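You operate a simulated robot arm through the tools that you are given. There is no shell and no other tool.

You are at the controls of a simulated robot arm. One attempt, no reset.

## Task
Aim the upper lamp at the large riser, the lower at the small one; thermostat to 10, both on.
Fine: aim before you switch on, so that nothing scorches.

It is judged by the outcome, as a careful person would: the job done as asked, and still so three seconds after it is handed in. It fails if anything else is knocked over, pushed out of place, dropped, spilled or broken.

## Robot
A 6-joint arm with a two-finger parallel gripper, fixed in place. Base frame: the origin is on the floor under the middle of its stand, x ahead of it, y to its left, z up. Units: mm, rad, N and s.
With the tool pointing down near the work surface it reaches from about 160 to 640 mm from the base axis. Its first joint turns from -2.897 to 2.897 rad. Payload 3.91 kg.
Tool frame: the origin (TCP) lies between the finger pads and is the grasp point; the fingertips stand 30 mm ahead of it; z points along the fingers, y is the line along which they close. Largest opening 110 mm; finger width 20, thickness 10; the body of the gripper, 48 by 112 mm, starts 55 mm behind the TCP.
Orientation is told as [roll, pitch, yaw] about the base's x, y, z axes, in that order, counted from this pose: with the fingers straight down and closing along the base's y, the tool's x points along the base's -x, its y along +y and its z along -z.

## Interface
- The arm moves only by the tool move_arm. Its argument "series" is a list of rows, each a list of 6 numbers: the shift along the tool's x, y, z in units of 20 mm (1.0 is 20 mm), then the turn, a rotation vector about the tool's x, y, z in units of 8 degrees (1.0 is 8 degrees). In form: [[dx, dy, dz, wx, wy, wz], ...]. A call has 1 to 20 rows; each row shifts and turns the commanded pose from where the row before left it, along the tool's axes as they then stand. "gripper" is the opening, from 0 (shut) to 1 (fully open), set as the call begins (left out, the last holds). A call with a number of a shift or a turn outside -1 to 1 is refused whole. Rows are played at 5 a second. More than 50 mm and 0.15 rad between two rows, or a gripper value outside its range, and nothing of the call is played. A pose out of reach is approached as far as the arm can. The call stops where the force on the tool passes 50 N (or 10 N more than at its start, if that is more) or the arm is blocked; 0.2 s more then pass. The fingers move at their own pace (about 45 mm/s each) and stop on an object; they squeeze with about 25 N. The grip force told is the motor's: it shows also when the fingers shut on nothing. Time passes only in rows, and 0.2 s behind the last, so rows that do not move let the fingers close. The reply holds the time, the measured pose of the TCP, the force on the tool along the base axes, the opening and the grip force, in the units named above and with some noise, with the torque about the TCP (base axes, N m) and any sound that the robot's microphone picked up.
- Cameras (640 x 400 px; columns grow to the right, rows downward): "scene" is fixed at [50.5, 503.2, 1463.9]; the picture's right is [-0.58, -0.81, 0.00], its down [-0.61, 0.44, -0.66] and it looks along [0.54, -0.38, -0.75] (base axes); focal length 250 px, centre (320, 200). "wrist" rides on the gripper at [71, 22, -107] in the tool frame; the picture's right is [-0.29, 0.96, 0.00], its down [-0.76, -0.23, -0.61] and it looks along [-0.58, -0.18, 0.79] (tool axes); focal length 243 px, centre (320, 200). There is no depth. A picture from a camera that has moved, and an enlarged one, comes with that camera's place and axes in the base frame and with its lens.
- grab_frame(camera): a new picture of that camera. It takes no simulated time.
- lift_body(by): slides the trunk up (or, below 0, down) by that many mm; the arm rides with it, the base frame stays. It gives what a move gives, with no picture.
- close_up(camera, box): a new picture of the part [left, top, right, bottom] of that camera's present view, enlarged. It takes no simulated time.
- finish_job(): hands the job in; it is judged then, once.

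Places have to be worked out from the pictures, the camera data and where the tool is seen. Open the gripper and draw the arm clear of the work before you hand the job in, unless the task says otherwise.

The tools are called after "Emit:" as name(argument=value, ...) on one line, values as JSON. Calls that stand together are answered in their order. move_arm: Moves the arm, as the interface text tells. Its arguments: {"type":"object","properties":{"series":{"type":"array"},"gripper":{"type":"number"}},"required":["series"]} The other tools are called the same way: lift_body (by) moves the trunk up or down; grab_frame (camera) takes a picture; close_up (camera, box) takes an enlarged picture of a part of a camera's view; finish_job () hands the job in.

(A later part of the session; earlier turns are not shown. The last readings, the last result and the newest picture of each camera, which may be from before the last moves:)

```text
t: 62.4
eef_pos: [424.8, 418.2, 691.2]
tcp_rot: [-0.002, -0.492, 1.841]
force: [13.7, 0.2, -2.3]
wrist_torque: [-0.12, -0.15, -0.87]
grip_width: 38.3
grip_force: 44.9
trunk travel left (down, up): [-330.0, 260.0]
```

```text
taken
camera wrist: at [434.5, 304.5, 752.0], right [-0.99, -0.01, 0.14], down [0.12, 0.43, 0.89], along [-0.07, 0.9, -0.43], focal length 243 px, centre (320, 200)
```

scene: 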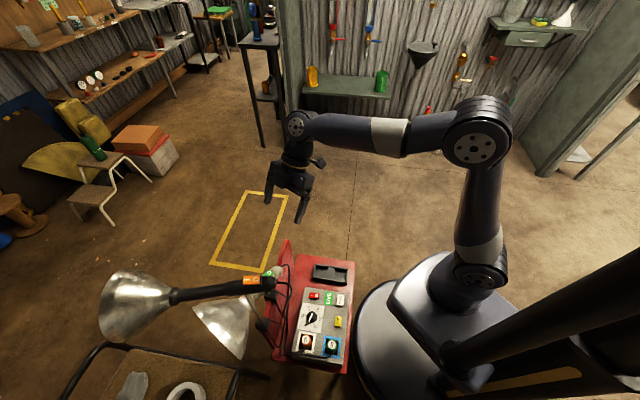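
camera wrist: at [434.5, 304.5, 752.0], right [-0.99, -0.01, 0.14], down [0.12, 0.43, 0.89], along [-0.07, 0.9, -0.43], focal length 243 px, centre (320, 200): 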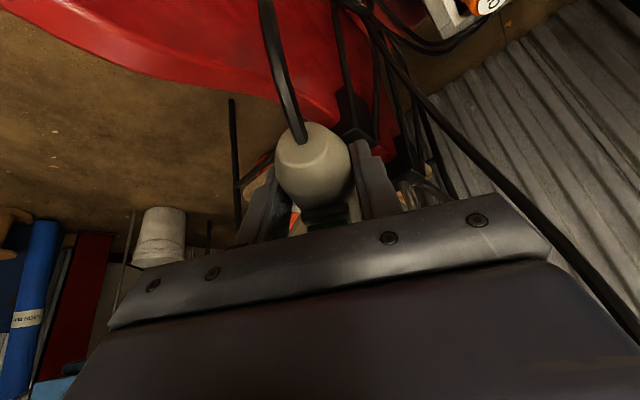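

Gripped (38 mm). I yaw the lower lamp clockwise about its stem (≈(411, 468)), first 8° as a trial.

Emit:
move_arm(series=[[-0.0055, 0.179, 0.003, 0.2362, 0, 0.4407], [-0.0055, 0.179, 0.003, 0.2362, 0, 0.4407]])

Emit:
close_up(camera="scene", box=[160, 220, 340, 380])

Emit:
grab_frame(camera="wrist")

```text
t: 63.0
eef_pos: [417.6, 417.5, 690.9]
tcp_rot: [-0.001, -0.492, 1.7]
force: [28.3, 0.4, -3.5]
wrist_torque: [-0.42, -0.16, -1.3]
grip_width: 37.9
grip_force: 44.8
trunk travel left (down, up): [-330.0, 260.0]
```

```text
2.50 times, centred on (250, 300) of scene
camera zoom: at [50.5, 503.2, 1463.9], right [-0.58, -0.81, 0.0], down [-0.61, 0.44, -0.66], along [0.54, -0.38, -0.75], focal length 624 px, centre (495, -50)
```

zoom: 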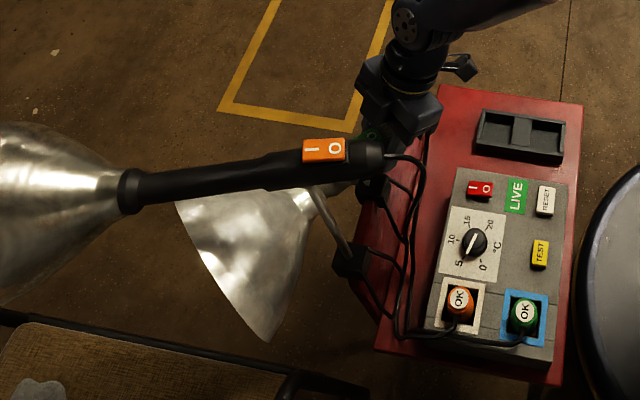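

```text
taken
camera wrist: at [411.1, 303.4, 751.9], right [-0.98, 0.13, 0.14], down [0.18, 0.41, 0.9], along [0.06, 0.9, -0.42], focal length 243 px, centre (320, 200)
```

wrist: 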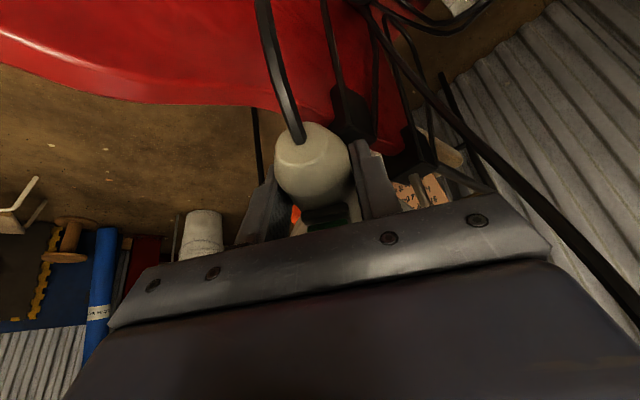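

The lower lamp follows smoothly (≈28 N at the grip). I continue the remaining 20° to azimuth ≈77°.

Emit:
move_arm(series=[[-0.0055, 0.181, 0.003, 0.2397, 0, 0.4473], [-0.0055, 0.181, 0.003, 0.2397, 0, 0.4473], [-0.0055, 0.181, 0.003, 0.2397, 0, 0.4473]])

Emit:
close_up(camera="scene", box=[160, 220, 340, 380])

```text
t: 63.8
eef_pos: [407.3, 417.4, 691.4]
tcp_rot: [-0.002, -0.492, 1.487]
force: [30.4, -5.0, -2.8]
wrist_torque: [-0.76, 0.09, -1.47]
grip_width: 38.2
grip_force: 45.5
trunk travel left (down, up): [-330.0, 260.0]
```

```text
2.50 times, centred on (250, 300) of scene
camera zoom: at [50.5, 503.2, 1463.9], right [-0.58, -0.81, 0.0], down [-0.61, 0.44, -0.66], along [0.54, -0.38, -0.75], focal length 624 px, centre (495, -50)
```

zoom: 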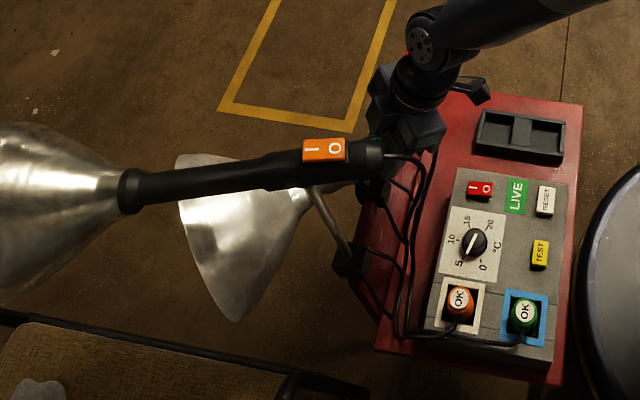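

Tool yaw is 85°; clearances to the upper lamp look fine. I do the last 8°.

Emit:
move_arm(series=[[-0.0055, 0.181, 0.003, 0.2397, 0, 0.4473], [-0.0055, 0.181, 0.003, 0.2397, 0, 0.4473], [0, 0, 0, 0, 0, 0]])

Emit:
close_up(camera="scene", box=[160, 220, 340, 380])

Emit:
grab_frame(camera="wrist")

```text
t: 64.6
eef_pos: [400.4, 418.1, 691.8]
tcp_rot: [0.0, -0.492, 1.346]
force: [28.9, -11.4, 3.0]
wrist_torque: [-0.48, 0.04, -1.48]
grip_width: 38.0
grip_force: 45.2
trunk travel left (down, up): [-330.0, 260.0]
```

```text
2.50 times, centred on (250, 300) of scene
camera zoom: at [50.5, 503.2, 1463.9], right [-0.58, -0.81, 0.0], down [-0.61, 0.44, -0.66], along [0.54, -0.38, -0.75], focal length 624 px, centre (495, -50)
```

zoom: 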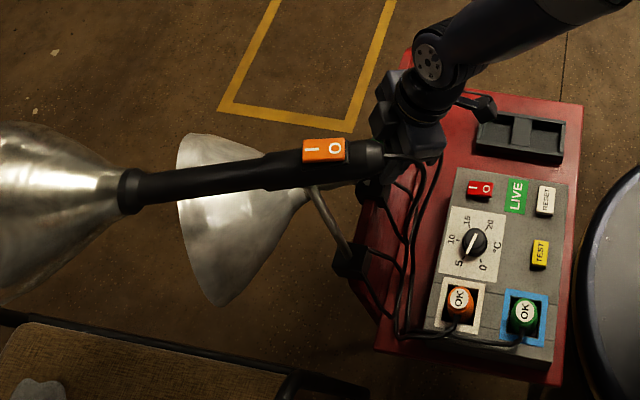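

```text
taken
camera wrist: at [352.7, 314.4, 751.9], right [-0.88, 0.46, 0.14], down [0.31, 0.32, 0.9], along [0.37, 0.83, -0.42], focal length 243 px, centre (320, 200)
```

wrist: 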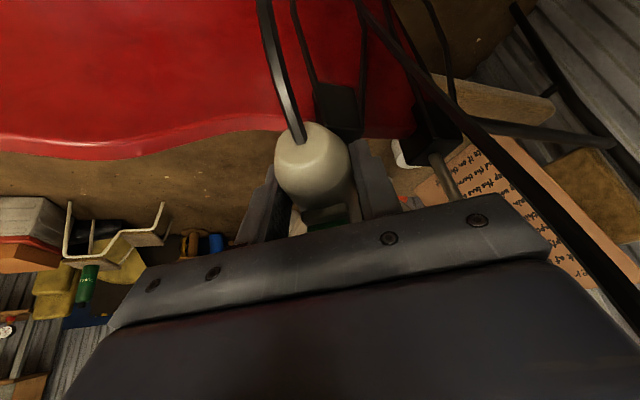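

Tool yaw reads 77.1° with the lamp clamped parallel. Before releasing I unload the side force by easing the command back a few millimetres so the lamp isn't nudged when the fingers open.

Emit:
move_arm(series=[[0, -0.075, 0, 0, 0, 0], [0, -0.075, 0, 0, 0, 0]])

```text
t: 65.2
eef_pos: [400.5, 419.6, 692.4]
tcp_rot: [-0.001, -0.492, 1.35]
force: [15.8, -14.7, 13.3]
wrist_torque: [-0.39, -0.18, -1.03]
grip_width: 38.1
grip_force: 45.0
trunk travel left (down, up): [-330.0, 260.0]
```

Side load dropped from 31 to 19 N with the lamp staying put. I ease back a little more.

Emit:
move_arm(series=[[0, -0.1, 0, 0, 0, 0], [0, -0.1, 0, 0, 0, 0]])

```text
t: 65.8
eef_pos: [401.5, 419.5, 691.5]
tcp_rot: [0.003, -0.491, 1.352]
force: [-2.0, 3.8, 15.3]
wrist_torque: [0.05, 0.2, 0.0]
grip_width: 38.1
grip_force: 45.3
trunk travel left (down, up): [-330.0, 260.0]
```

The grip is now nearly load-free at yaw 77.4°. I open and retreat along the tool, back and up.

Emit:
move_arm(series=[[0, 0, 0, 0, 0, 0], [0, 0, 0, 0, 0, 0], [0, 0, 0, 0, 0, 0], [0, 0, -1, 0, 0, 0], [0, 0, -1, 0, 0, 0], [0, 0, -1, 0, 0, 0], [0, 0, -1, 0, 0, 0], [0, 0, -1, 0, 0, 0], [0, 0, -1, 0, 0, 0], [0, 0, -1, 0, 0, 0], [0, 0, -1, 0, 0, 0], [0, 0, -1, 0, 0, 0], [0, 0, -1, 0, 0, 0]], gripper=0.6)

Emit:
grab_frame(camera="wrist")

Emit:
close_up(camera="wrist", box=[200, 0, 440, 220])

Emit:
close_up(camera="scene", box=[90, 220, 310, 380])

```text
t: 68.6
eef_pos: [384.2, 326.2, 868.6]
tcp_rot: [0.001, -0.491, 1.35]
force: [0.4, 0.5, 0.1]
wrist_torque: [0.0, 0.01, 0.05]
grip_width: 66.0
grip_force: 0.1
trunk travel left (down, up): [-330.0, 260.0]
```

```text
taken
camera wrist: at [337.0, 221.1, 929.1], right [-0.88, 0.46, 0.14], down [0.31, 0.32, 0.89], along [0.37, 0.83, -0.43], focal length 243 px, centre (320, 200)
```

wrist: 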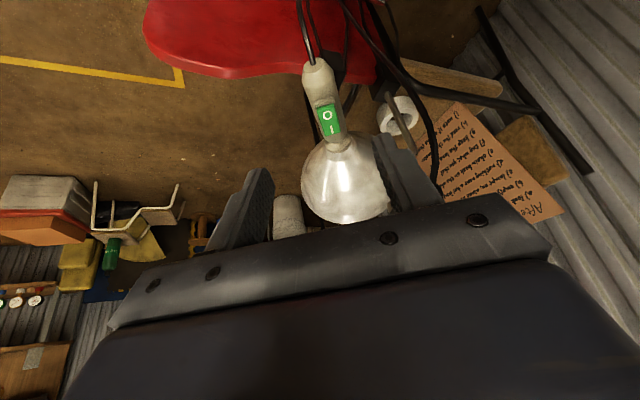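

```text
1.82 times, centred on (320, 110) of wrist
camera zoom: at [337.0, 221.1, 929.1], right [-0.88, 0.46, 0.14], down [0.31, 0.32, 0.89], along [0.37, 0.83, -0.43], focal length 441 px, centre (320, 364)
```

zoom: 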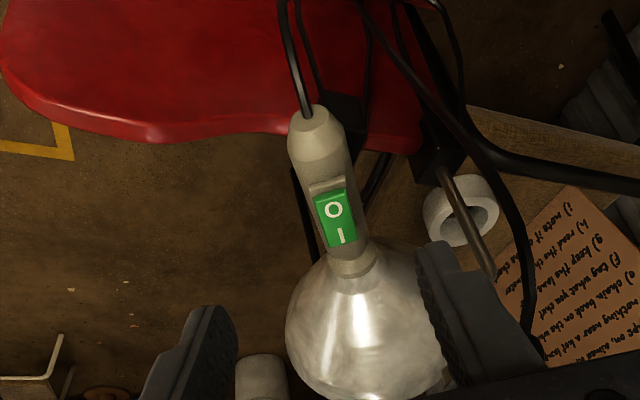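

```text
2.50 times, centred on (200, 300) of scene
camera zoom: at [50.5, 503.2, 1463.9], right [-0.58, -0.81, 0.0], down [-0.61, 0.44, -0.66], along [0.54, -0.38, -0.75], focal length 624 px, centre (620, -50)
```

zoom: 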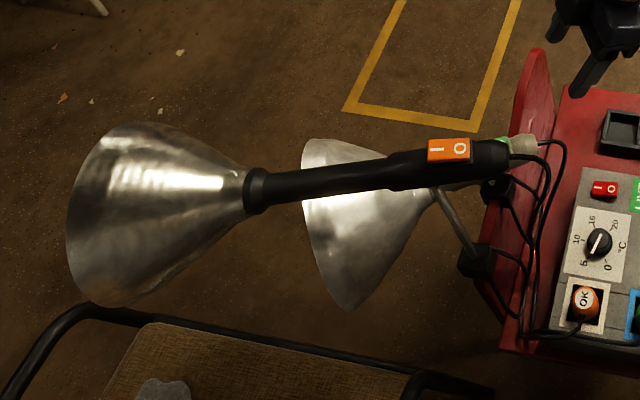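

The lower lamp measures ≈77° azimuth now, matching its target. To double-check both target directions I raise the trunk and tilt up for a second, better look at the risers from a different position.

Emit:
lift_body(by=240)

Emit:
move_arm(series=[[0, 0, 0, 0, -1, 0], [0, 0, 0, 0, -1, 0], [0, 0, 0, 0, -1, 0], [0, 0, 0, 0, -1, 0], [0, 0, 0, 0, -1, 0], [0, 0, 0, 0, -1, 0]], gripper=1)

Emit:
grab_frame(camera="wrist")

Emit:
close_up(camera="wrist", box=[200, 0, 420, 240])

```text
t: 71.1
eef_pos: [384.5, 326.3, 1109.3]
tcp_rot: [0.002, -0.491, 1.348]
force: [-0.5, -0.5, -0.1]
wrist_torque: [-0.01, 0.0, 0.02]
grip_width: 66.2
grip_force: 0.0
trunk travel left (down, up): [-570.0, 20.0]
```

```text
t: 72.5
eef_pos: [383.5, 325.6, 1108.1]
tcp_rot: [0.005, -1.33, 1.345]
force: [0.1, 0.3, 0.0]
wrist_torque: [-0.01, 0.01, -0.02]
grip_width: 110.2
grip_force: 0.0
trunk travel left (down, up): [-570.0, 20.0]
```

```text
taken
camera wrist: at [335.1, 212.6, 1064.3], right [-0.92, 0.28, 0.28], down [0.14, -0.45, 0.88], along [0.37, 0.85, 0.38], focal length 243 px, centre (320, 200)
```

wrist: 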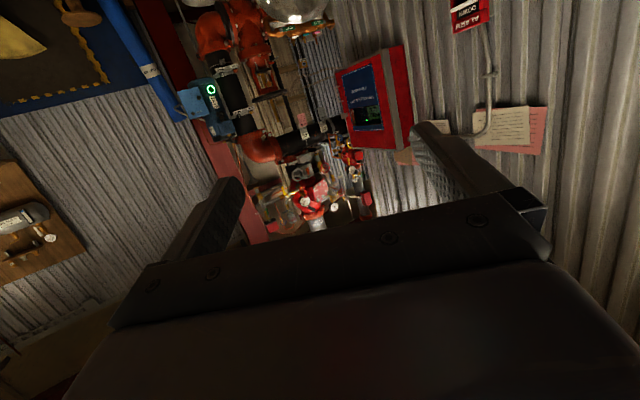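

```text
1.67 times, centred on (310, 120) of wrist
camera zoom: at [335.1, 212.6, 1064.3], right [-0.92, 0.28, 0.28], down [0.14, -0.45, 0.88], along [0.37, 0.85, 0.38], focal length 404 px, centre (337, 333)
```

zoom: 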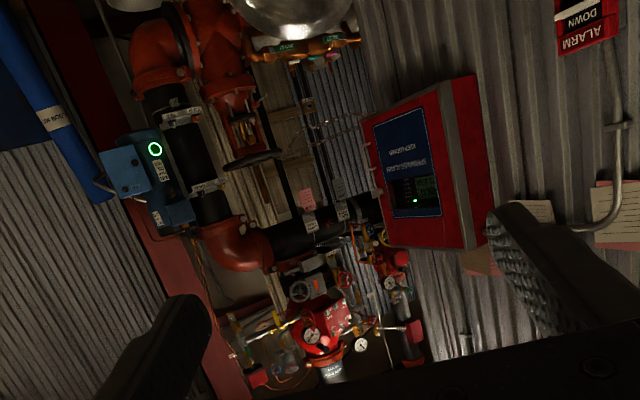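

Emit:
close_up(camera="wrist", box=[250, 130, 400, 240])

Emit:
close_up(camera="wrist", box=[190, 0, 350, 130])

```text
3.64 times, centred on (325, 185) of wrist
camera zoom: at [335.1, 212.6, 1064.3], right [-0.92, 0.28, 0.28], down [0.14, -0.45, 0.88], along [0.37, 0.85, 0.38], focal length 882 px, centre (302, 254)
```

zoom: 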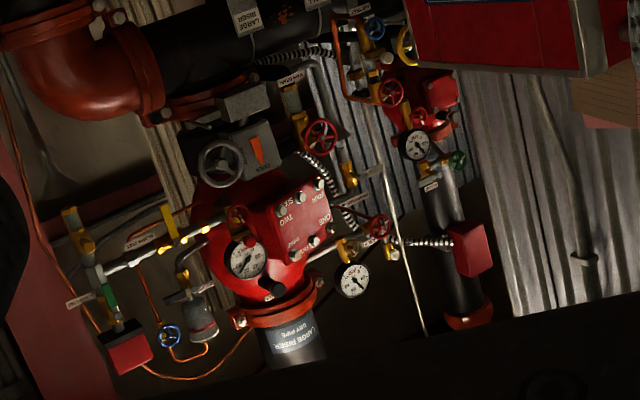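

```text
3.08 times, centred on (270, 65) of wrist
camera zoom: at [335.1, 212.6, 1064.3], right [-0.92, 0.28, 0.28], down [0.14, -0.45, 0.88], along [0.37, 0.85, 0.38], focal length 746 px, centre (474, 615)
```

zoom: 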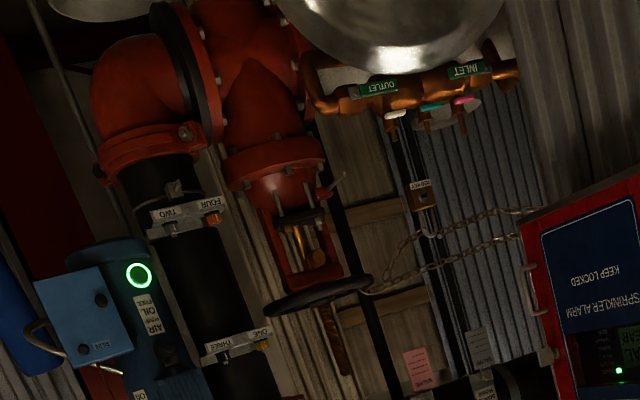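

I want a sideways baseline for the distance, so I shift the camera about 200 mm sideways (toward +x) and look again at the risers.

Emit:
move_arm(series=[[0.057, -0.968, -0.233, 0, 0, 0], [0.057, -0.968, -0.233, 0, 0, 0], [0.057, -0.968, -0.233, 0, 0, 0], [0.057, -0.968, -0.233, 0, 0, 0], [0.057, -0.968, -0.233, 0, 0, 0], [0.057, -0.968, -0.233, 0, 0, 0], [0.057, -0.968, -0.233, 0, 0, 0], [0.057, -0.968, -0.233, 0, 0, 0], [0.057, -0.968, -0.233, 0, 0, 0], [0.057, -0.968, -0.233, 0, 0, 0]])

Emit:
grab_frame(camera="wrist")

Emit:
close_up(camera="wrist", box=[280, 120, 430, 235])

```text
t: 74.7
eef_pos: [560.6, 237.0, 1107.4]
tcp_rot: [0.006, -1.328, 1.344]
force: [-0.1, 0.2, 0.8]
wrist_torque: [-0.01, 0.03, 0.01]
grip_width: 110.0
grip_force: 0.1
trunk travel left (down, up): [-570.0, 20.0]
```

```text
taken
camera wrist: at [512.0, 124.0, 1063.7], right [-0.92, 0.28, 0.28], down [0.14, -0.45, 0.88], along [0.37, 0.85, 0.37], focal length 243 px, centre (320, 200)
```

wrist: 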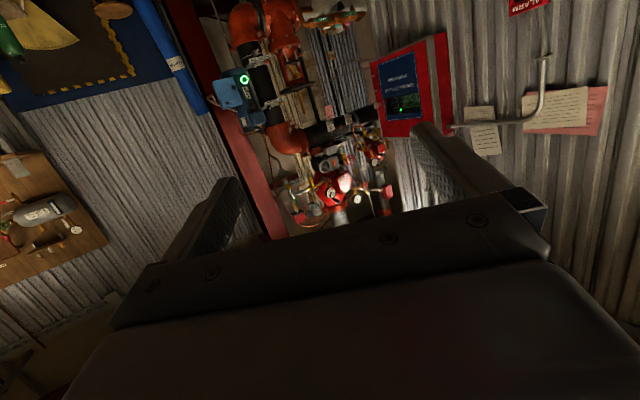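

```text
3.48 times, centred on (355, 178) of wrist
camera zoom: at [512.0, 124.0, 1063.7], right [-0.92, 0.28, 0.28], down [0.14, -0.45, 0.88], along [0.37, 0.85, 0.37], focal length 844 px, centre (198, 278)
```

zoom: 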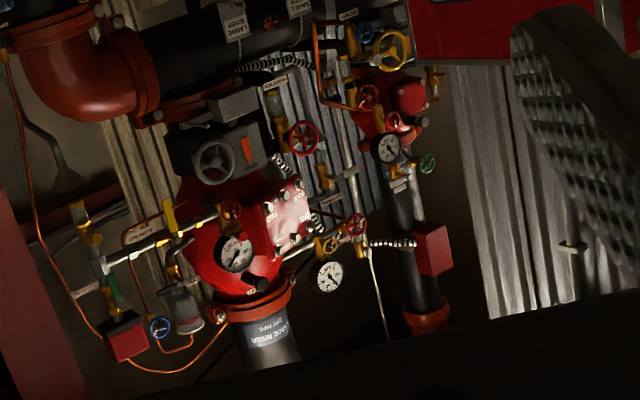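

With the sideways baseline, the large riser's pipe/valve comes out at about (1130, 1780) and the small one at about (790, 2110): target azimuths ≈59.0° (upper lamp) and ≈77.0° (lower lamp). The lower is right; the upper should come back about 2–3°, so I go back over the upper lamp to measure it from close above.

Emit:
move_arm(series=[[0, 0, 0, 0, 1, 0], [0, 0, 0, 0, 1, 0], [0, 0, 0, 0, 1, 0], [0, 0, 0, 0, 1, 0], [0, 0, 0, 0, 0.755, 0], [0, 0, 0, 0.589, 0, 0.753], [0, 0, 0, 0.589, 0, 0.753]])

Emit:
move_arm(series=[[-0.497, 0.95, 0.389, 0, 0, 0], [-0.497, 0.95, 0.389, 0, 0, 0], [-0.497, 0.95, 0.389, 0, 0, 0], [-0.497, 0.95, 0.389, 0, 0, 0], [-0.497, 0.95, 0.389, 0, 0, 0], [-0.497, 0.95, 0.389, 0, 0, 0], [-0.497, 0.95, 0.389, 0, 0, 0], [-0.497, 0.95, 0.389, 0, 0, 0], [-0.497, 0.95, 0.389, 0, 0, 0], [-0.497, 0.95, 0.389, 0, 0, 0], [-0.497, 0.95, 0.389, 0, 0, 0], [-0.497, 0.95, 0.389, 0, 0, 0], [-0.497, 0.95, 0.389, 0, 0, 0], [-0.497, 0.95, 0.389, 0, 0, 0], [-0.497, 0.95, 0.389, 0, 0, 0], [-0.497, 0.95, 0.389, 0, 0, 0]])

Emit:
grab_frame(camera="wrist")

Emit:
close_up(camera="wrist", box=[220, 0, 420, 200])

```text
t: 76.3
eef_pos: [561.7, 236.6, 1109.4]
tcp_rot: [-0.001, -0.664, 1.081]
force: [0.1, -0.3, 1.2]
wrist_torque: [-0.02, 0.0, -0.01]
grip_width: 110.0
grip_force: 0.0
trunk travel left (down, up): [-570.0, 20.0]
```

```text
t: 79.7
eef_pos: [389.8, 557.5, 1108.1]
tcp_rot: [0.001, -0.663, 1.081]
force: [0.6, 0.7, 0.0]
wrist_torque: [0.04, 0.01, -0.02]
grip_width: 110.0
grip_force: 0.1
trunk travel left (down, up): [-570.0, 20.0]
```

```text
taken
camera wrist: at [311.7, 460.8, 1148.5], right [-0.74, 0.65, 0.18], down [0.31, 0.09, 0.95], along [0.6, 0.75, -0.27], focal length 243 px, centre (320, 200)
```

wrist: 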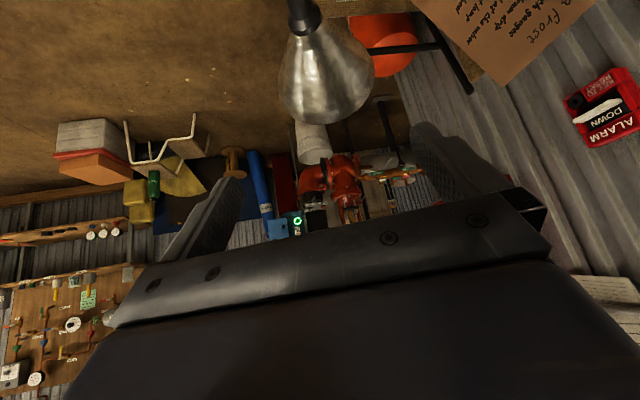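

```text
2.00 times, centred on (320, 100) of wrist
camera zoom: at [311.7, 460.8, 1148.5], right [-0.74, 0.65, 0.18], down [0.31, 0.09, 0.95], along [0.6, 0.75, -0.27], focal length 485 px, centre (320, 400)
```

zoom: 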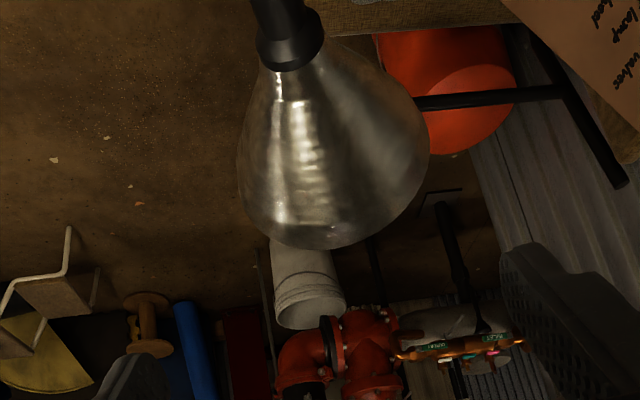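

From here the lamp points at the orange-red valve pipework, in line with the large riser. I measure its axis more precisely with enlarged scene views of the handle's two ends.

Emit:
close_up(camera="scene", box=[165, 275, 205, 305])

Emit:
close_up(camera="scene", box=[240, 265, 280, 295])

Emit:
close_up(camera="scene", box=[80, 240, 300, 380])

```text
13.33 times, centred on (185, 290) of scene
camera zoom: at [50.5, 503.2, 1463.9], right [-0.58, -0.81, 0.0], down [-0.61, 0.44, -0.66], along [0.54, -0.38, -0.75], focal length 3328 px, centre (2120, -1000)
```

zoom: 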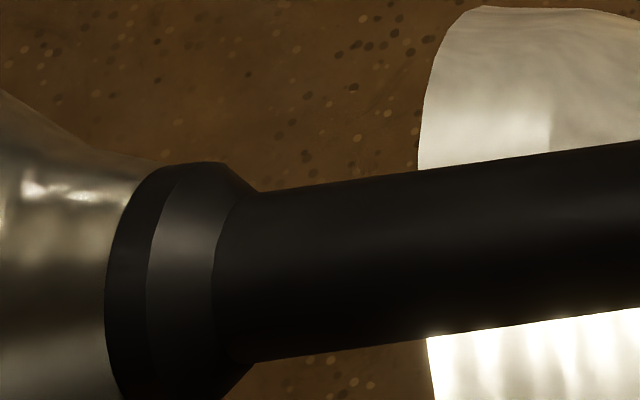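

```text
13.33 times, centred on (260, 280) of scene
camera zoom: at [50.5, 503.2, 1463.9], right [-0.58, -0.81, 0.0], down [-0.61, 0.44, -0.66], along [0.54, -0.38, -0.75], focal length 3328 px, centre (1120, -867)
```

zoom: 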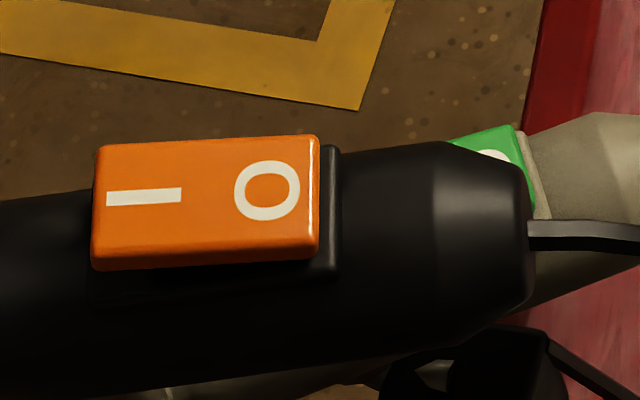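

```text
2.86 times, centred on (190, 310) of scene
camera zoom: at [50.5, 503.2, 1463.9], right [-0.58, -0.81, 0.0], down [-0.61, 0.44, -0.66], along [0.54, -0.38, -0.75], focal length 713 px, centre (691, -114)
```

zoom: 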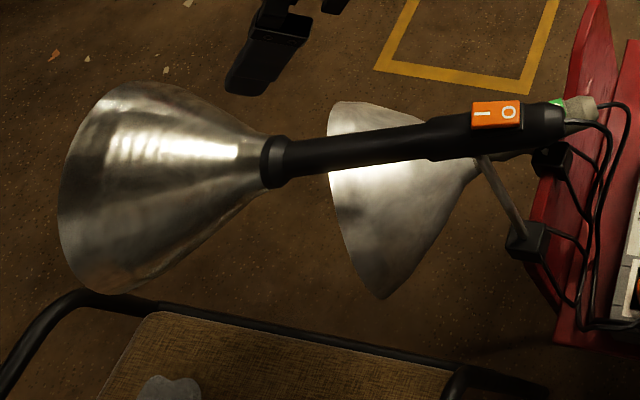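

The upper handle measures ≈62.2°, so it should turn back by about 3.3° to hit ≈59°. I lower the trunk to the earlier pre-grasp height and descend to regrip near the collar.

Emit:
lift_body(by=-143)

Emit:
move_arm(series=[[0.158, 0, -0.123, 0, 0, 0], [0, 0, 1, 0, 0, 0], [0, 0, 1, 0, 0, 0], [0, 0, 1, 0, 0, 0], [0, 0, 1, 0, 0, 0], [0, 0, 1, 0, 0, 0], [0, 0, 1, 0, 0, 0], [0, 0, 1, 0, 0, 0]], gripper=0.9)

Emit:
grab_frame(camera="wrist")

```text
t: 81.4
eef_pos: [388.8, 558.3, 964.6]
tcp_rot: [0.002, -0.664, 1.082]
force: [-0.3, 0.1, 0.7]
wrist_torque: [-0.01, -0.02, 0.01]
grip_width: 110.0
grip_force: 0.0
trunk travel left (down, up): [-427.0, 163.0]
```

```text
t: 83.2
eef_pos: [427.8, 628.9, 858.8]
tcp_rot: [0.002, -0.666, 1.082]
force: [-0.1, -0.5, 0.5]
wrist_torque: [-0.01, -0.02, -0.01]
grip_width: 99.1
grip_force: 0.2
trunk travel left (down, up): [-427.0, 163.0]
```

```text
taken
camera wrist: at [350.9, 531.9, 897.7], right [-0.74, 0.65, 0.18], down [0.31, 0.09, 0.95], along [0.6, 0.75, -0.27], focal length 243 px, centre (320, 200)
```

wrist: 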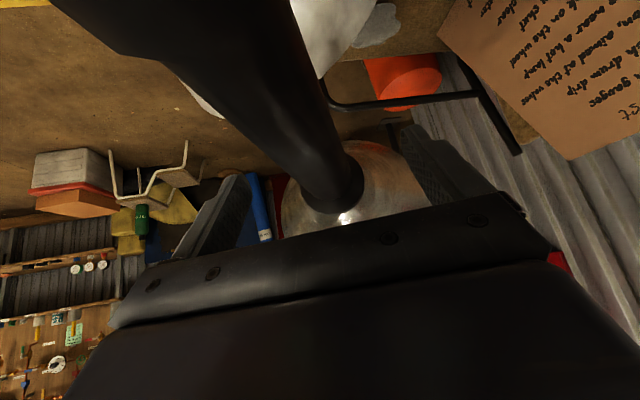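

The handle is centred between the fingers, collar just ahead. I close.

Emit:
move_arm(series=[[0, 0, 0.1, 0, 0, 0], [0, 0, 0, 0, 0, 0], [0, 0, 0, 0, 0, 0], [0, 0, 0, 0, 0, 0], [0, 0, 0, 0, 0, 0], [0, 0, 0, 0, 0, 0], [0, 0, 0, 0, 0, 0]], gripper=0)

```text
t: 84.8
eef_pos: [428.5, 630.5, 854.5]
tcp_rot: [0.001, -0.666, 1.083]
force: [-0.8, 2.4, -0.8]
wrist_torque: [0.15, 0.05, -0.46]
grip_width: 29.6
grip_force: 45.2
trunk travel left (down, up): [-427.0, 163.0]
```

Gripped with negligible load at tool yaw 62.05°. I turn the lamp clockwise by 3.3° about its stem and read the yaw.

Emit:
move_arm(series=[[0.0043, -0.187, -0.0034, 0.1274, 0, 0.1622], [0.0043, -0.187, -0.0034, 0.1274, 0, 0.1622], [0, 0, 0, 0, 0, 0]])

```text
t: 85.6
eef_pos: [435.7, 627.4, 855.2]
tcp_rot: [0.002, -0.666, 1.025]
force: [3.7, 9.3, 1.0]
wrist_torque: [-0.07, -0.11, -0.27]
grip_width: 29.4
grip_force: 44.7
trunk travel left (down, up): [-427.0, 163.0]
```

The lamp turned by ≈3.4° to about 58.8°, with almost no residual side load. I open and retreat along the tool.

Emit:
move_arm(series=[[0, 0, 0, 0, 0, 0], [0, 0, 0, 0, 0, 0], [0, 0, 0, 0, 0, 0], [0, 0, 0, 0, 0, 0], [0, 0, 0, 0, 0, 0], [0, 0, -1, 0, 0, 0], [0, 0, -1, 0, 0, 0], [0, 0, -1, 0, 0, 0], [0, 0, -1, 0, 0, 0], [0, 0, -1, 0, 0, 0], [0, 0, -1, 0, 0, 0], [0, 0, -1, 0, 0, 0]], gripper=0.9)

Emit:
close_up(camera="scene", box=[80, 240, 300, 380])

Emit:
close_up(camera="scene", box=[165, 275, 205, 305])

Emit:
close_up(camera="scene", box=[240, 265, 280, 295])

```text
t: 88.2
eef_pos: [390.0, 552.0, 963.6]
tcp_rot: [0.003, -0.662, 1.024]
force: [-0.1, 0.4, -0.1]
wrist_torque: [0.01, -0.01, -0.03]
grip_width: 99.0
grip_force: 0.0
trunk travel left (down, up): [-427.0, 163.0]
```

```text
2.86 times, centred on (190, 310) of scene
camera zoom: at [50.5, 503.2, 1463.9], right [-0.58, -0.81, 0.0], down [-0.61, 0.44, -0.66], along [0.54, -0.38, -0.75], focal length 713 px, centre (691, -114)
```

zoom: 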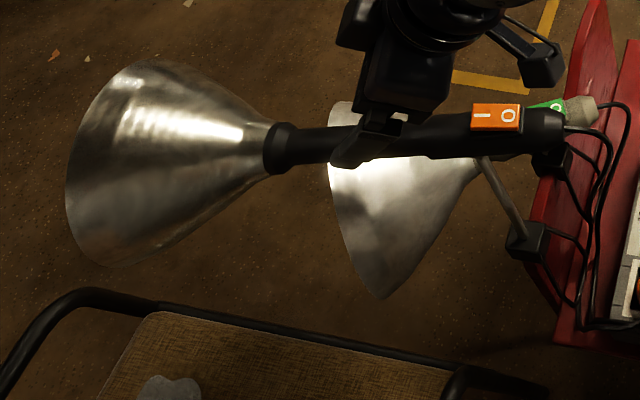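

```text
13.33 times, centred on (185, 290) of scene
camera zoom: at [50.5, 503.2, 1463.9], right [-0.58, -0.81, 0.0], down [-0.61, 0.44, -0.66], along [0.54, -0.38, -0.75], focal length 3328 px, centre (2120, -1000)
```

zoom: 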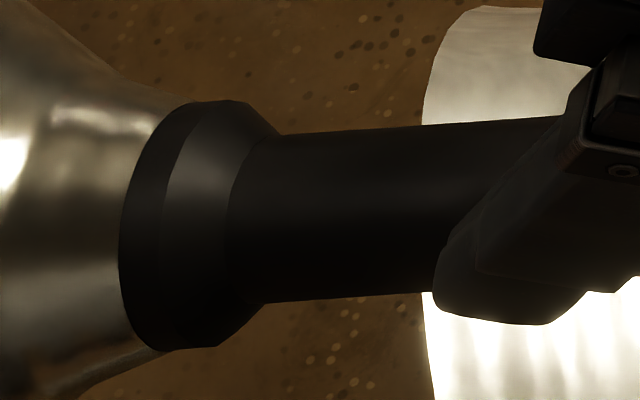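

```text
13.33 times, centred on (260, 280) of scene
camera zoom: at [50.5, 503.2, 1463.9], right [-0.58, -0.81, 0.0], down [-0.61, 0.44, -0.66], along [0.54, -0.38, -0.75], focal length 3328 px, centre (1120, -867)
```

zoom: 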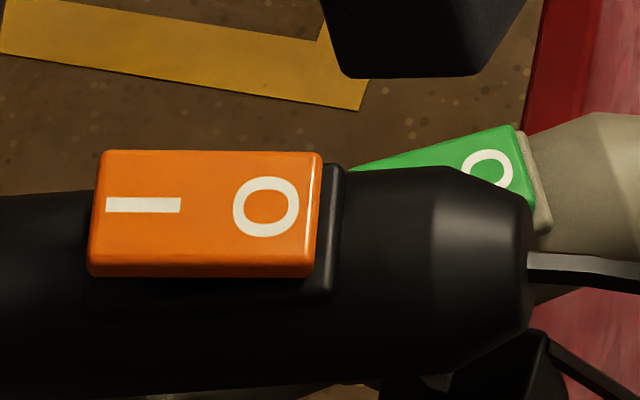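

The upper lamp is at ≈58.6–58.8°, as wanted. Both aims are done, so next comes the thermostat: I look closely at the dial and panel.

Emit:
close_up(camera="scene", box=[290, 295, 340, 335])

Emit:
close_up(camera="scene", box=[280, 280, 360, 365])

```text
10.00 times, centred on (315, 315) of scene
camera zoom: at [50.5, 503.2, 1463.9], right [-0.58, -0.81, 0.0], down [-0.61, 0.44, -0.66], along [0.54, -0.38, -0.75], focal length 2496 px, centre (370, -950)
```

zoom: 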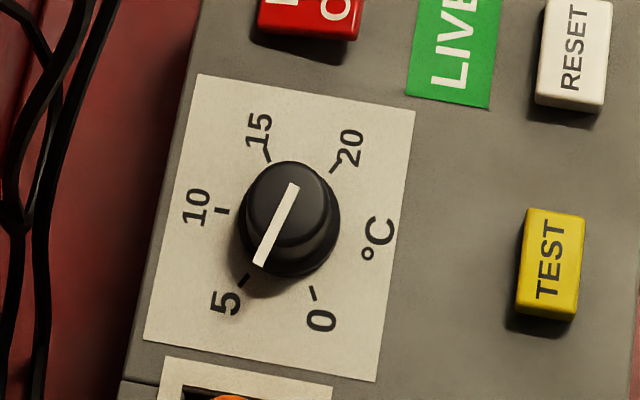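

```text
4.71 times, centred on (320, 322) of scene
camera zoom: at [50.5, 503.2, 1463.9], right [-0.58, -0.81, 0.0], down [-0.61, 0.44, -0.66], along [0.54, -0.38, -0.75], focal length 1175 px, centre (320, -376)
```

zoom: 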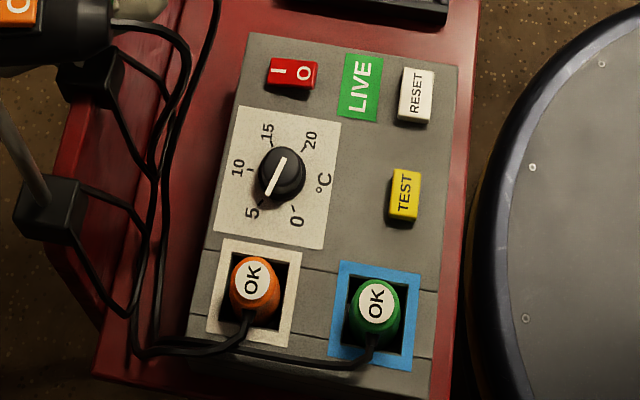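

The pointer sits at about 45° past the 0 mark (≈3.7), the marks being 60° apart, so it needs ≈75° clockwise to reach 10. I move back toward the robot, stand the tool nearly upright, and lower the trunk to view the dial from above.

Emit:
move_arm(series=[[0.833, -0.204, -0.649, 0, 0, 0], [0.833, -0.204, -0.649, 0, 0, 0], [0.833, -0.204, -0.649, 0, 0, 0], [0.833, -0.204, -0.649, 0, 0, 0], [0.833, -0.204, -0.649, 0, 0, 0], [0.833, -0.204, -0.649, 0, 0, 0], [0.833, -0.204, -0.649, 0, 0, 0], [0.833, -0.204, -0.649, 0, 0, 0], [0.833, -0.204, -0.649, 0, 0, 0], [0.833, -0.204, -0.649, 0, 0, 0], [0.833, -0.204, -0.649, 0, 0, 0], [0.833, -0.204, -0.649, 0, 0, 0]])

Emit:
move_arm(series=[[0, 0, 0, 0, 1, 0], [0, 0, 0, 0, 1, 0], [0, 0, 0, 0, 1, 0], [0, 0, 0, 0, 0.75, 0], [0, 0, 0, -0.139, 0, -0.99], [0, 0, 0, -0.139, 0, -0.99], [0, 0, 0, -0.092, 0, -0.653]], gripper=0.55)

Emit:
lift_body(by=-200)

Emit:
grab_frame(camera="wrist")

Emit:
grab_frame(camera="scene")

```text
t: 90.8
eef_pos: [298.7, 310.0, 963.9]
tcp_rot: [0.001, -0.665, 1.024]
force: [-0.1, -0.8, 0.4]
wrist_torque: [0.0, -0.01, 0.0]
grip_width: 98.9
grip_force: 0.1
trunk travel left (down, up): [-427.0, 163.0]
```

```text
t: 92.4
eef_pos: [299.1, 309.8, 963.3]
tcp_rot: [0.001, -0.142, 1.398]
force: [-0.2, -0.2, 0.5]
wrist_torque: [-0.01, -0.02, -0.01]
grip_width: 60.6
grip_force: 0.1
trunk travel left (down, up): [-427.0, 163.0]
```

```text
t: 94.6
eef_pos: [299.7, 310.5, 762.1]
tcp_rot: [-0.001, -0.142, 1.396]
force: [0.3, -0.2, -0.1]
wrist_torque: [0.01, 0.0, 0.01]
grip_width: 60.6
grip_force: 0.2
trunk travel left (down, up): [-227.0, 363.0]
```

```text
taken
camera wrist: at [263.0, 231.1, 858.4], right [-0.89, 0.45, 0.04], down [0.34, 0.62, 0.71], along [0.29, 0.65, -0.7], focal length 243 px, centre (320, 200)
```

wrist: 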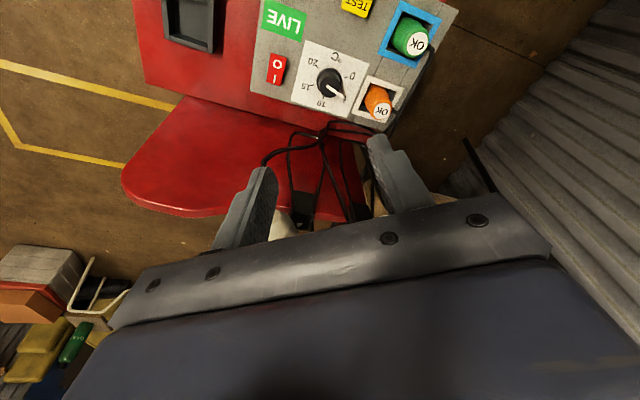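

```text
taken
```

scene: 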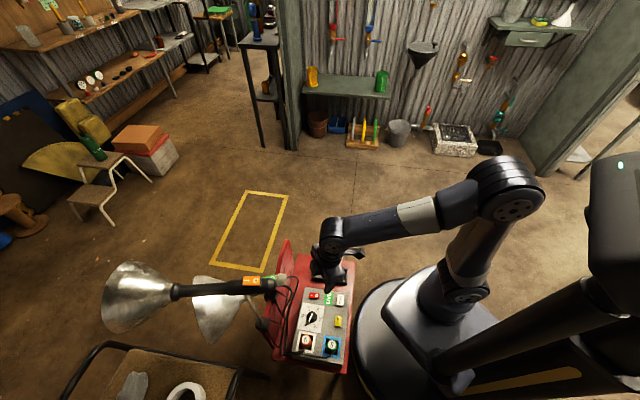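

Good overview of the panel from above. I enlarge the dial to fix its centre and the pointer angle.

Emit:
close_up(camera="wrist", box=[285, 30, 385, 120])

Emit:
close_up(camera="wrist", box=[240, 0, 440, 120])

```text
4.44 times, centred on (335, 75) of wrist
camera zoom: at [263.0, 231.1, 858.4], right [-0.89, 0.45, 0.04], down [0.34, 0.62, 0.71], along [0.29, 0.65, -0.7], focal length 1078 px, centre (253, 756)
```

zoom: 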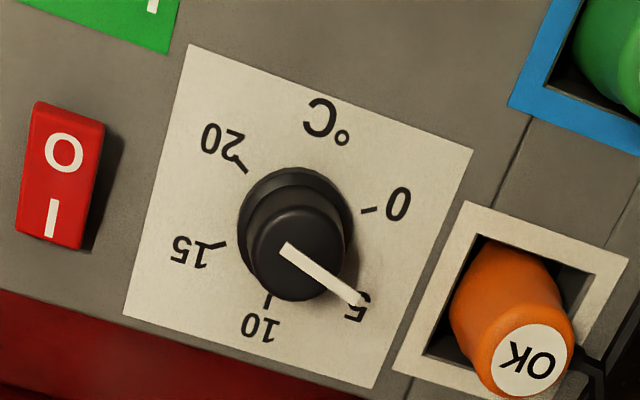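

```text
3.20 times, centred on (340, 60) of wrist
camera zoom: at [263.0, 231.1, 858.4], right [-0.89, 0.45, 0.04], down [0.34, 0.62, 0.71], along [0.29, 0.65, -0.7], focal length 776 px, centre (256, 648)
```

zoom: 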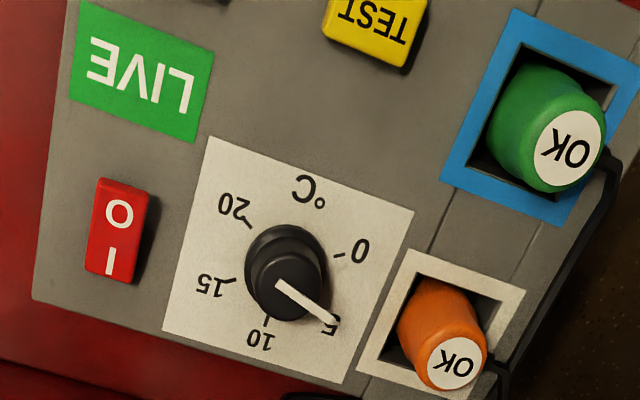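

The pointer is at ≈45.5° (about 3.8 on the scale), a raised bar overhanging the knob toward the 5; the dial centre is near (296, 361). I move over it and lower for a second height to triangulate its exact position.

Emit:
move_arm(series=[[-0.77, 0.188, 0.11, 0, 0, 0], [-0.77, 0.188, 0.11, 0, 0, 0], [-0.77, 0.188, 0.11, 0, 0, 0]])

Emit:
lift_body(by=-120)

Emit:
grab_frame(camera="wrist")

Emit:
close_up(camera="wrist", box=[240, 0, 440, 160])

Emit:
close_up(camera="scene", box=[200, 200, 400, 380])

```text
t: 95.4
eef_pos: [295.6, 358.8, 763.4]
tcp_rot: [0.001, -0.141, 1.396]
force: [0.6, 0.3, 0.1]
wrist_torque: [-0.02, 0.0, 0.01]
grip_width: 60.7
grip_force: 0.0
trunk travel left (down, up): [-227.0, 363.0]
```

```text
t: 96.9
eef_pos: [296.5, 357.6, 641.9]
tcp_rot: [0.0, -0.142, 1.397]
force: [0.4, -0.2, -0.1]
wrist_torque: [-0.01, 0.02, 0.01]
grip_width: 60.5
grip_force: 0.0
trunk travel left (down, up): [-107.0, 483.0]
```

```text
taken
camera wrist: at [259.4, 278.5, 737.7], right [-0.89, 0.45, 0.04], down [0.34, 0.62, 0.71], along [0.29, 0.65, -0.7], focal length 243 px, centre (320, 200)
```

wrist: 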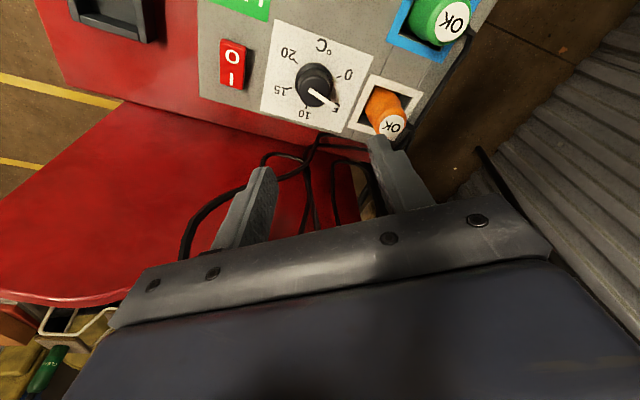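

```text
2.50 times, centred on (340, 80) of wrist
camera zoom: at [259.4, 278.5, 737.7], right [-0.89, 0.45, 0.04], down [0.34, 0.62, 0.71], along [0.29, 0.65, -0.7], focal length 606 px, centre (270, 500)
```

zoom: 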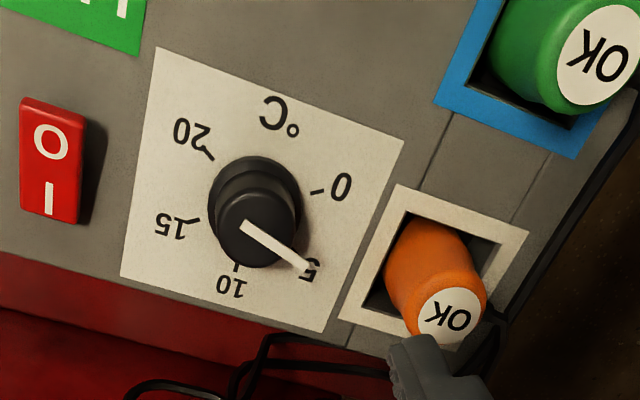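

```text
2.22 times, centred on (300, 290) of scene
camera zoom: at [50.5, 503.2, 1463.9], right [-0.58, -0.81, 0.0], down [-0.61, 0.44, -0.66], along [0.54, -0.38, -0.75], focal length 555 px, centre (364, 0)
```

zoom: 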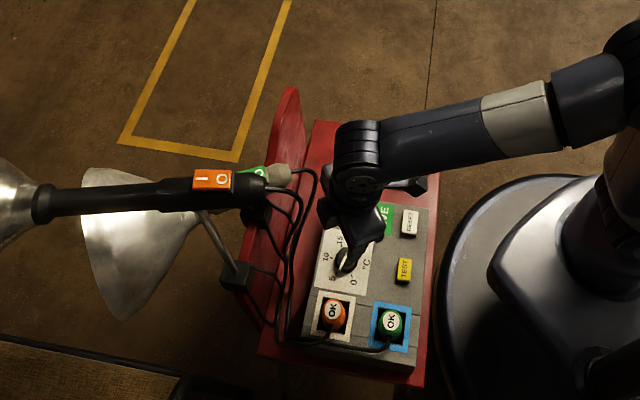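

Two heights give the dial centre (296, 362) on the panel at z≈480, knob top ≈507; the pointer points to azimuth ≈120° and must end at ≈45° (10 mark). I turn the tool so the bar lies between the fingers, centre over the knob and lower the trunk, keeping the opening at 60 mm.

Emit:
move_arm(series=[[0, 0, 0, -0.1415, 0, -0.9899], [0, 0, 0, -0.1415, 0, -0.9899], [0, 0, 0, -0.1415, 0, -0.9899], [-0.224, -0.045, 0.032, -0.0177, 0, -0.1237]])

Emit:
lift_body(by=-90)

Emit:
grab_frame(camera="wrist")

Emit:
close_up(camera="scene", box=[260, 240, 380, 370])

```text
t: 97.9
eef_pos: [295.0, 363.8, 643.0]
tcp_rot: [0.0, -0.141, 1.835]
force: [-0.9, 1.0, -0.3]
wrist_torque: [0.01, -0.05, 0.01]
grip_width: 60.6
grip_force: 0.0
trunk travel left (down, up): [-107.0, 483.0]
```

```text
t: 99.1
eef_pos: [294.9, 363.6, 552.1]
tcp_rot: [0.0, -0.143, 1.832]
force: [-0.1, -0.7, -0.1]
wrist_torque: [0.07, 0.0, -0.01]
grip_width: 60.6
grip_force: 0.0
trunk travel left (down, up): [-17.0, 573.0]
```

```text
taken
camera wrist: at [296.3, 275.7, 648.2], right [-1.0, 0.03, 0.04], down [0.05, 0.7, 0.71], along [-0.01, 0.71, -0.7], focal length 243 px, centre (320, 200)
```

wrist: 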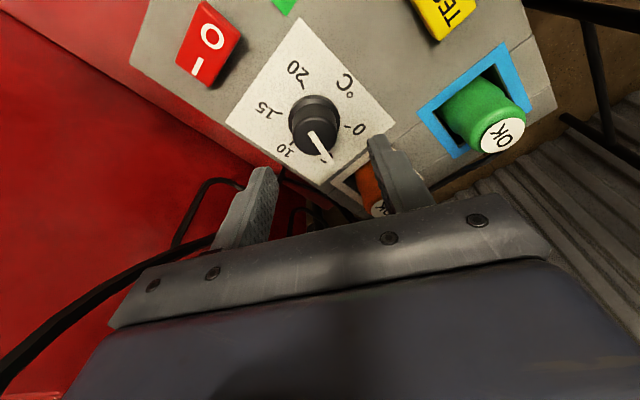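

```text
3.08 times, centred on (320, 305) of scene
camera zoom: at [50.5, 503.2, 1463.9], right [-0.58, -0.81, 0.0], down [-0.61, 0.44, -0.66], along [0.54, -0.38, -0.75], focal length 768 px, centre (320, -123)
```

zoom: 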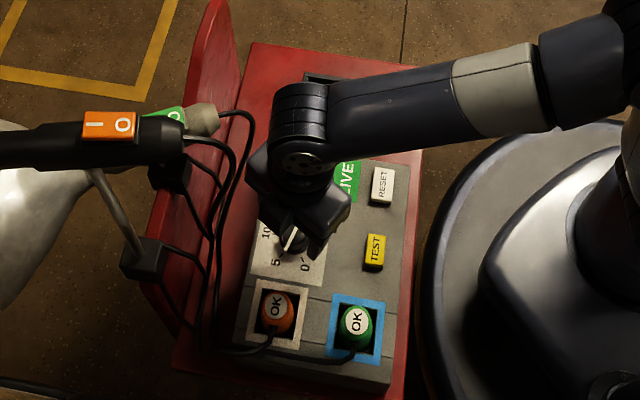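

The pointer bar lies along the tool heading, between the fingers. I enlarge to confirm the knob's centre relative to the tool.

Emit:
close_up(camera="wrist", box=[220, 10, 420, 190])

```text
2.22 times, centred on (320, 100) of wrist
camera zoom: at [296.3, 275.7, 648.2], right [-1.0, 0.03, 0.04], down [0.05, 0.7, 0.71], along [-0.01, 0.71, -0.7], focal length 539 px, centre (320, 422)
```

zoom: 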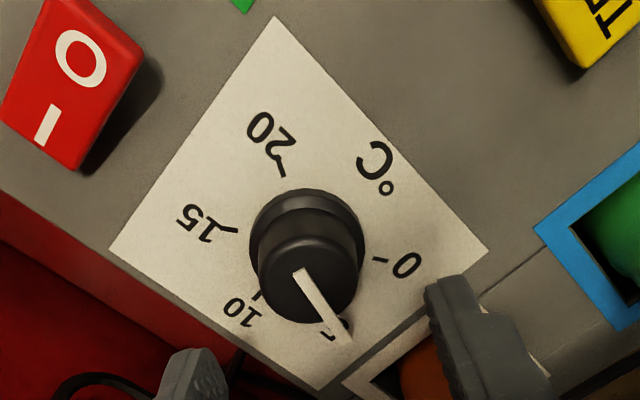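

Centre confirmed at about (296.8, 362.4). I correct the 2 mm offset and descend 32 mm so the fingertips reach alongside the knob, about 10 mm above the panel.

Emit:
move_arm(series=[[0.084, -0.065, -0.012, 0, 0, 0], [0.076, 0, 0.528, 0, 0, 0], [0.076, 0, 0.528, 0, 0, 0], [0.076, 0, 0.528, 0, 0, 0]])

Emit:
grab_frame(camera="wrist")

```text
t: 100.1
eef_pos: [297.2, 361.8, 521.2]
tcp_rot: [0.002, -0.141, 1.831]
force: [1.1, -0.2, -1.0]
wrist_torque: [0.01, -0.02, 0.02]
grip_width: 60.8
grip_force: 0.1
trunk travel left (down, up): [-17.0, 573.0]
```

```text
taken
camera wrist: at [298.5, 274.3, 616.4], right [-1.0, 0.03, 0.04], down [0.05, 0.7, 0.71], along [-0.01, 0.71, -0.7], focal length 243 px, centre (320, 200)
```

wrist: 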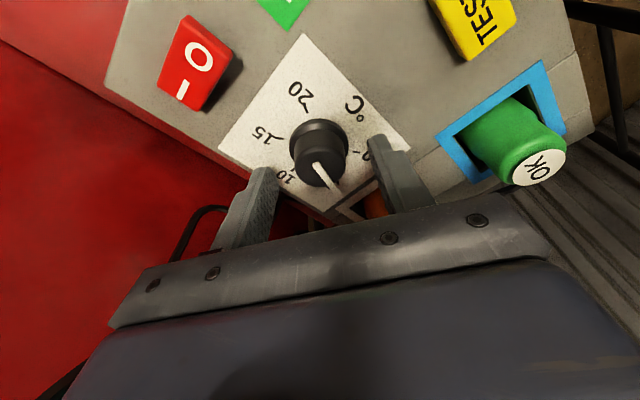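

The knob sits centred between the fingertips. I close on it.

Emit:
move_arm(series=[[0, 0, 0, 0, 0, 0], [0, 0, 0, 0, 0, 0], [0, 0, 0, 0, 0, 0], [0, 0, 0, 0, 0, 0], [0, 0, 0, 0, 0, 0]], gripper=0)

Emit:
grab_frame(camera="wrist")

```text
t: 101.3
eef_pos: [297.1, 361.0, 520.5]
tcp_rot: [0.002, -0.141, 1.834]
force: [-12.7, -4.1, -1.8]
wrist_torque: [-0.04, 0.5, -0.01]
grip_width: 33.6
grip_force: 45.1
trunk travel left (down, up): [-17.0, 573.0]
```

```text
taken
camera wrist: at [297.7, 274.2, 616.5], right [-1.0, 0.03, 0.04], down [0.05, 0.7, 0.71], along [-0.01, 0.71, -0.71], focal length 243 px, centre (320, 200)
```

wrist: 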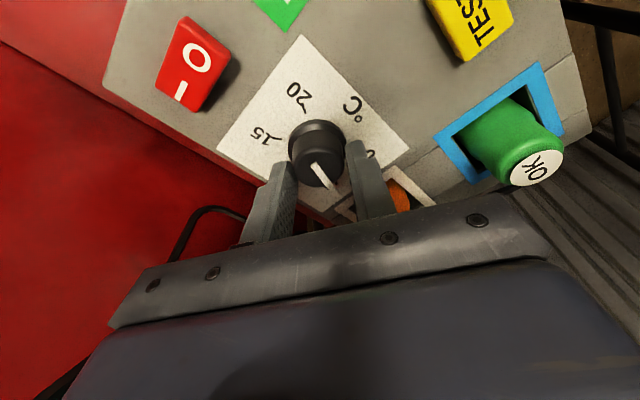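

The knob is held (33.6 mm) with ≈13 N side force, so I recentre by 3 mm, then turn clockwise 32° about the vertical and check the pointer follows.

Emit:
move_arm(series=[[0, 0.14, 0, 0, 0, 0], [0, 0, 0, 0.0703, 0, 0.495], [0, 0, 0, 0.0703, 0, 0.495], [0, 0, 0, 0.0703, 0, 0.495], [0, 0, 0, 0.0703, 0, 0.495], [0, 0, 0, 0.0703, 0, 0.495], [0, 0, 0, 0.0703, 0, 0.495], [0, 0, 0, 0.0703, 0, 0.495], [0, 0, 0, 0.0703, 0, 0.495]])

Emit:
grab_frame(camera="wrist")

Emit:
close_up(camera="scene", box=[270, 280, 370, 370])

```text
t: 103.3
eef_pos: [297.1, 360.4, 520.2]
tcp_rot: [0.001, -0.145, 1.273]
force: [36.1, 6.2, 2.5]
wrist_torque: [-0.49, -0.92, 0.02]
grip_width: 33.9
grip_force: 44.5
trunk travel left (down, up): [-17.0, 573.0]
```

```text
taken
camera wrist: at [250.2, 286.3, 616.2], right [-0.83, 0.56, 0.04], down [0.41, 0.57, 0.71], along [0.37, 0.61, -0.7], focal length 243 px, centre (320, 200)
```

wrist: 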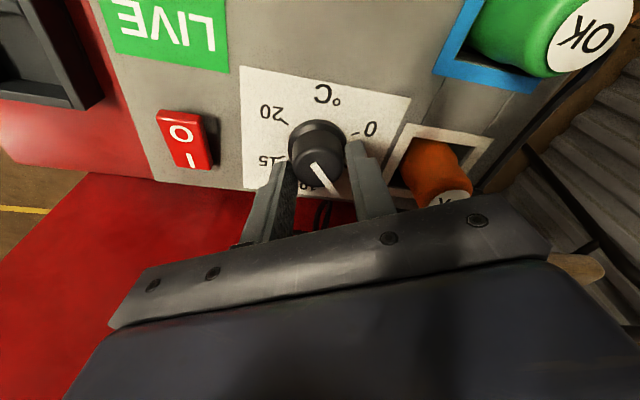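

```text
4.44 times, centred on (320, 325) of scene
camera zoom: at [50.5, 503.2, 1463.9], right [-0.58, -0.81, 0.0], down [-0.61, 0.44, -0.66], along [0.54, -0.38, -0.75], focal length 1109 px, centre (320, -356)
```

zoom: 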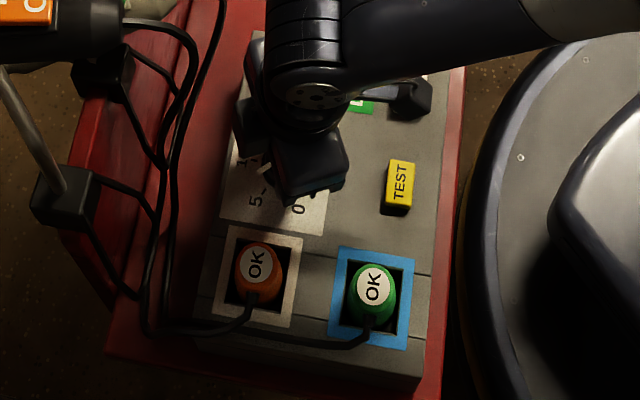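

The knob follows the grip (32° so far) but my recentring overshot: 36 N side force. I shift back 2 mm and turn another 20°.

Emit:
move_arm(series=[[-0.048, -0.09, 0.007, 0, 0, 0], [0, 0, 0, 0.0703, 0, 0.495]])

```text
t: 103.9
eef_pos: [295.8, 361.2, 521.7]
tcp_rot: [0.002, -0.144, 1.203]
force: [28.6, 0.0, 7.4]
wrist_torque: [0.52, -0.95, 0.0]
grip_width: 34.0
grip_force: 45.0
trunk travel left (down, up): [-17.0, 573.0]
```

Side force is down to 29 N; I shift a bit more the same way and continue turning in small steps.

Emit:
move_arm(series=[[-0.03, -0.08, 0.004, 0, 0, 0], [0, 0, 0, 0.0703, 0, 0.495], [0, 0, 0, 0.0703, 0, 0.495]])

```text
t: 104.7
eef_pos: [298.3, 361.2, 520.2]
tcp_rot: [0.002, -0.141, 1.065]
force: [12.6, -1.7, 17.3]
wrist_torque: [0.27, -0.63, 0.03]
grip_width: 33.7
grip_force: 44.6
trunk travel left (down, up): [-17.0, 573.0]
```

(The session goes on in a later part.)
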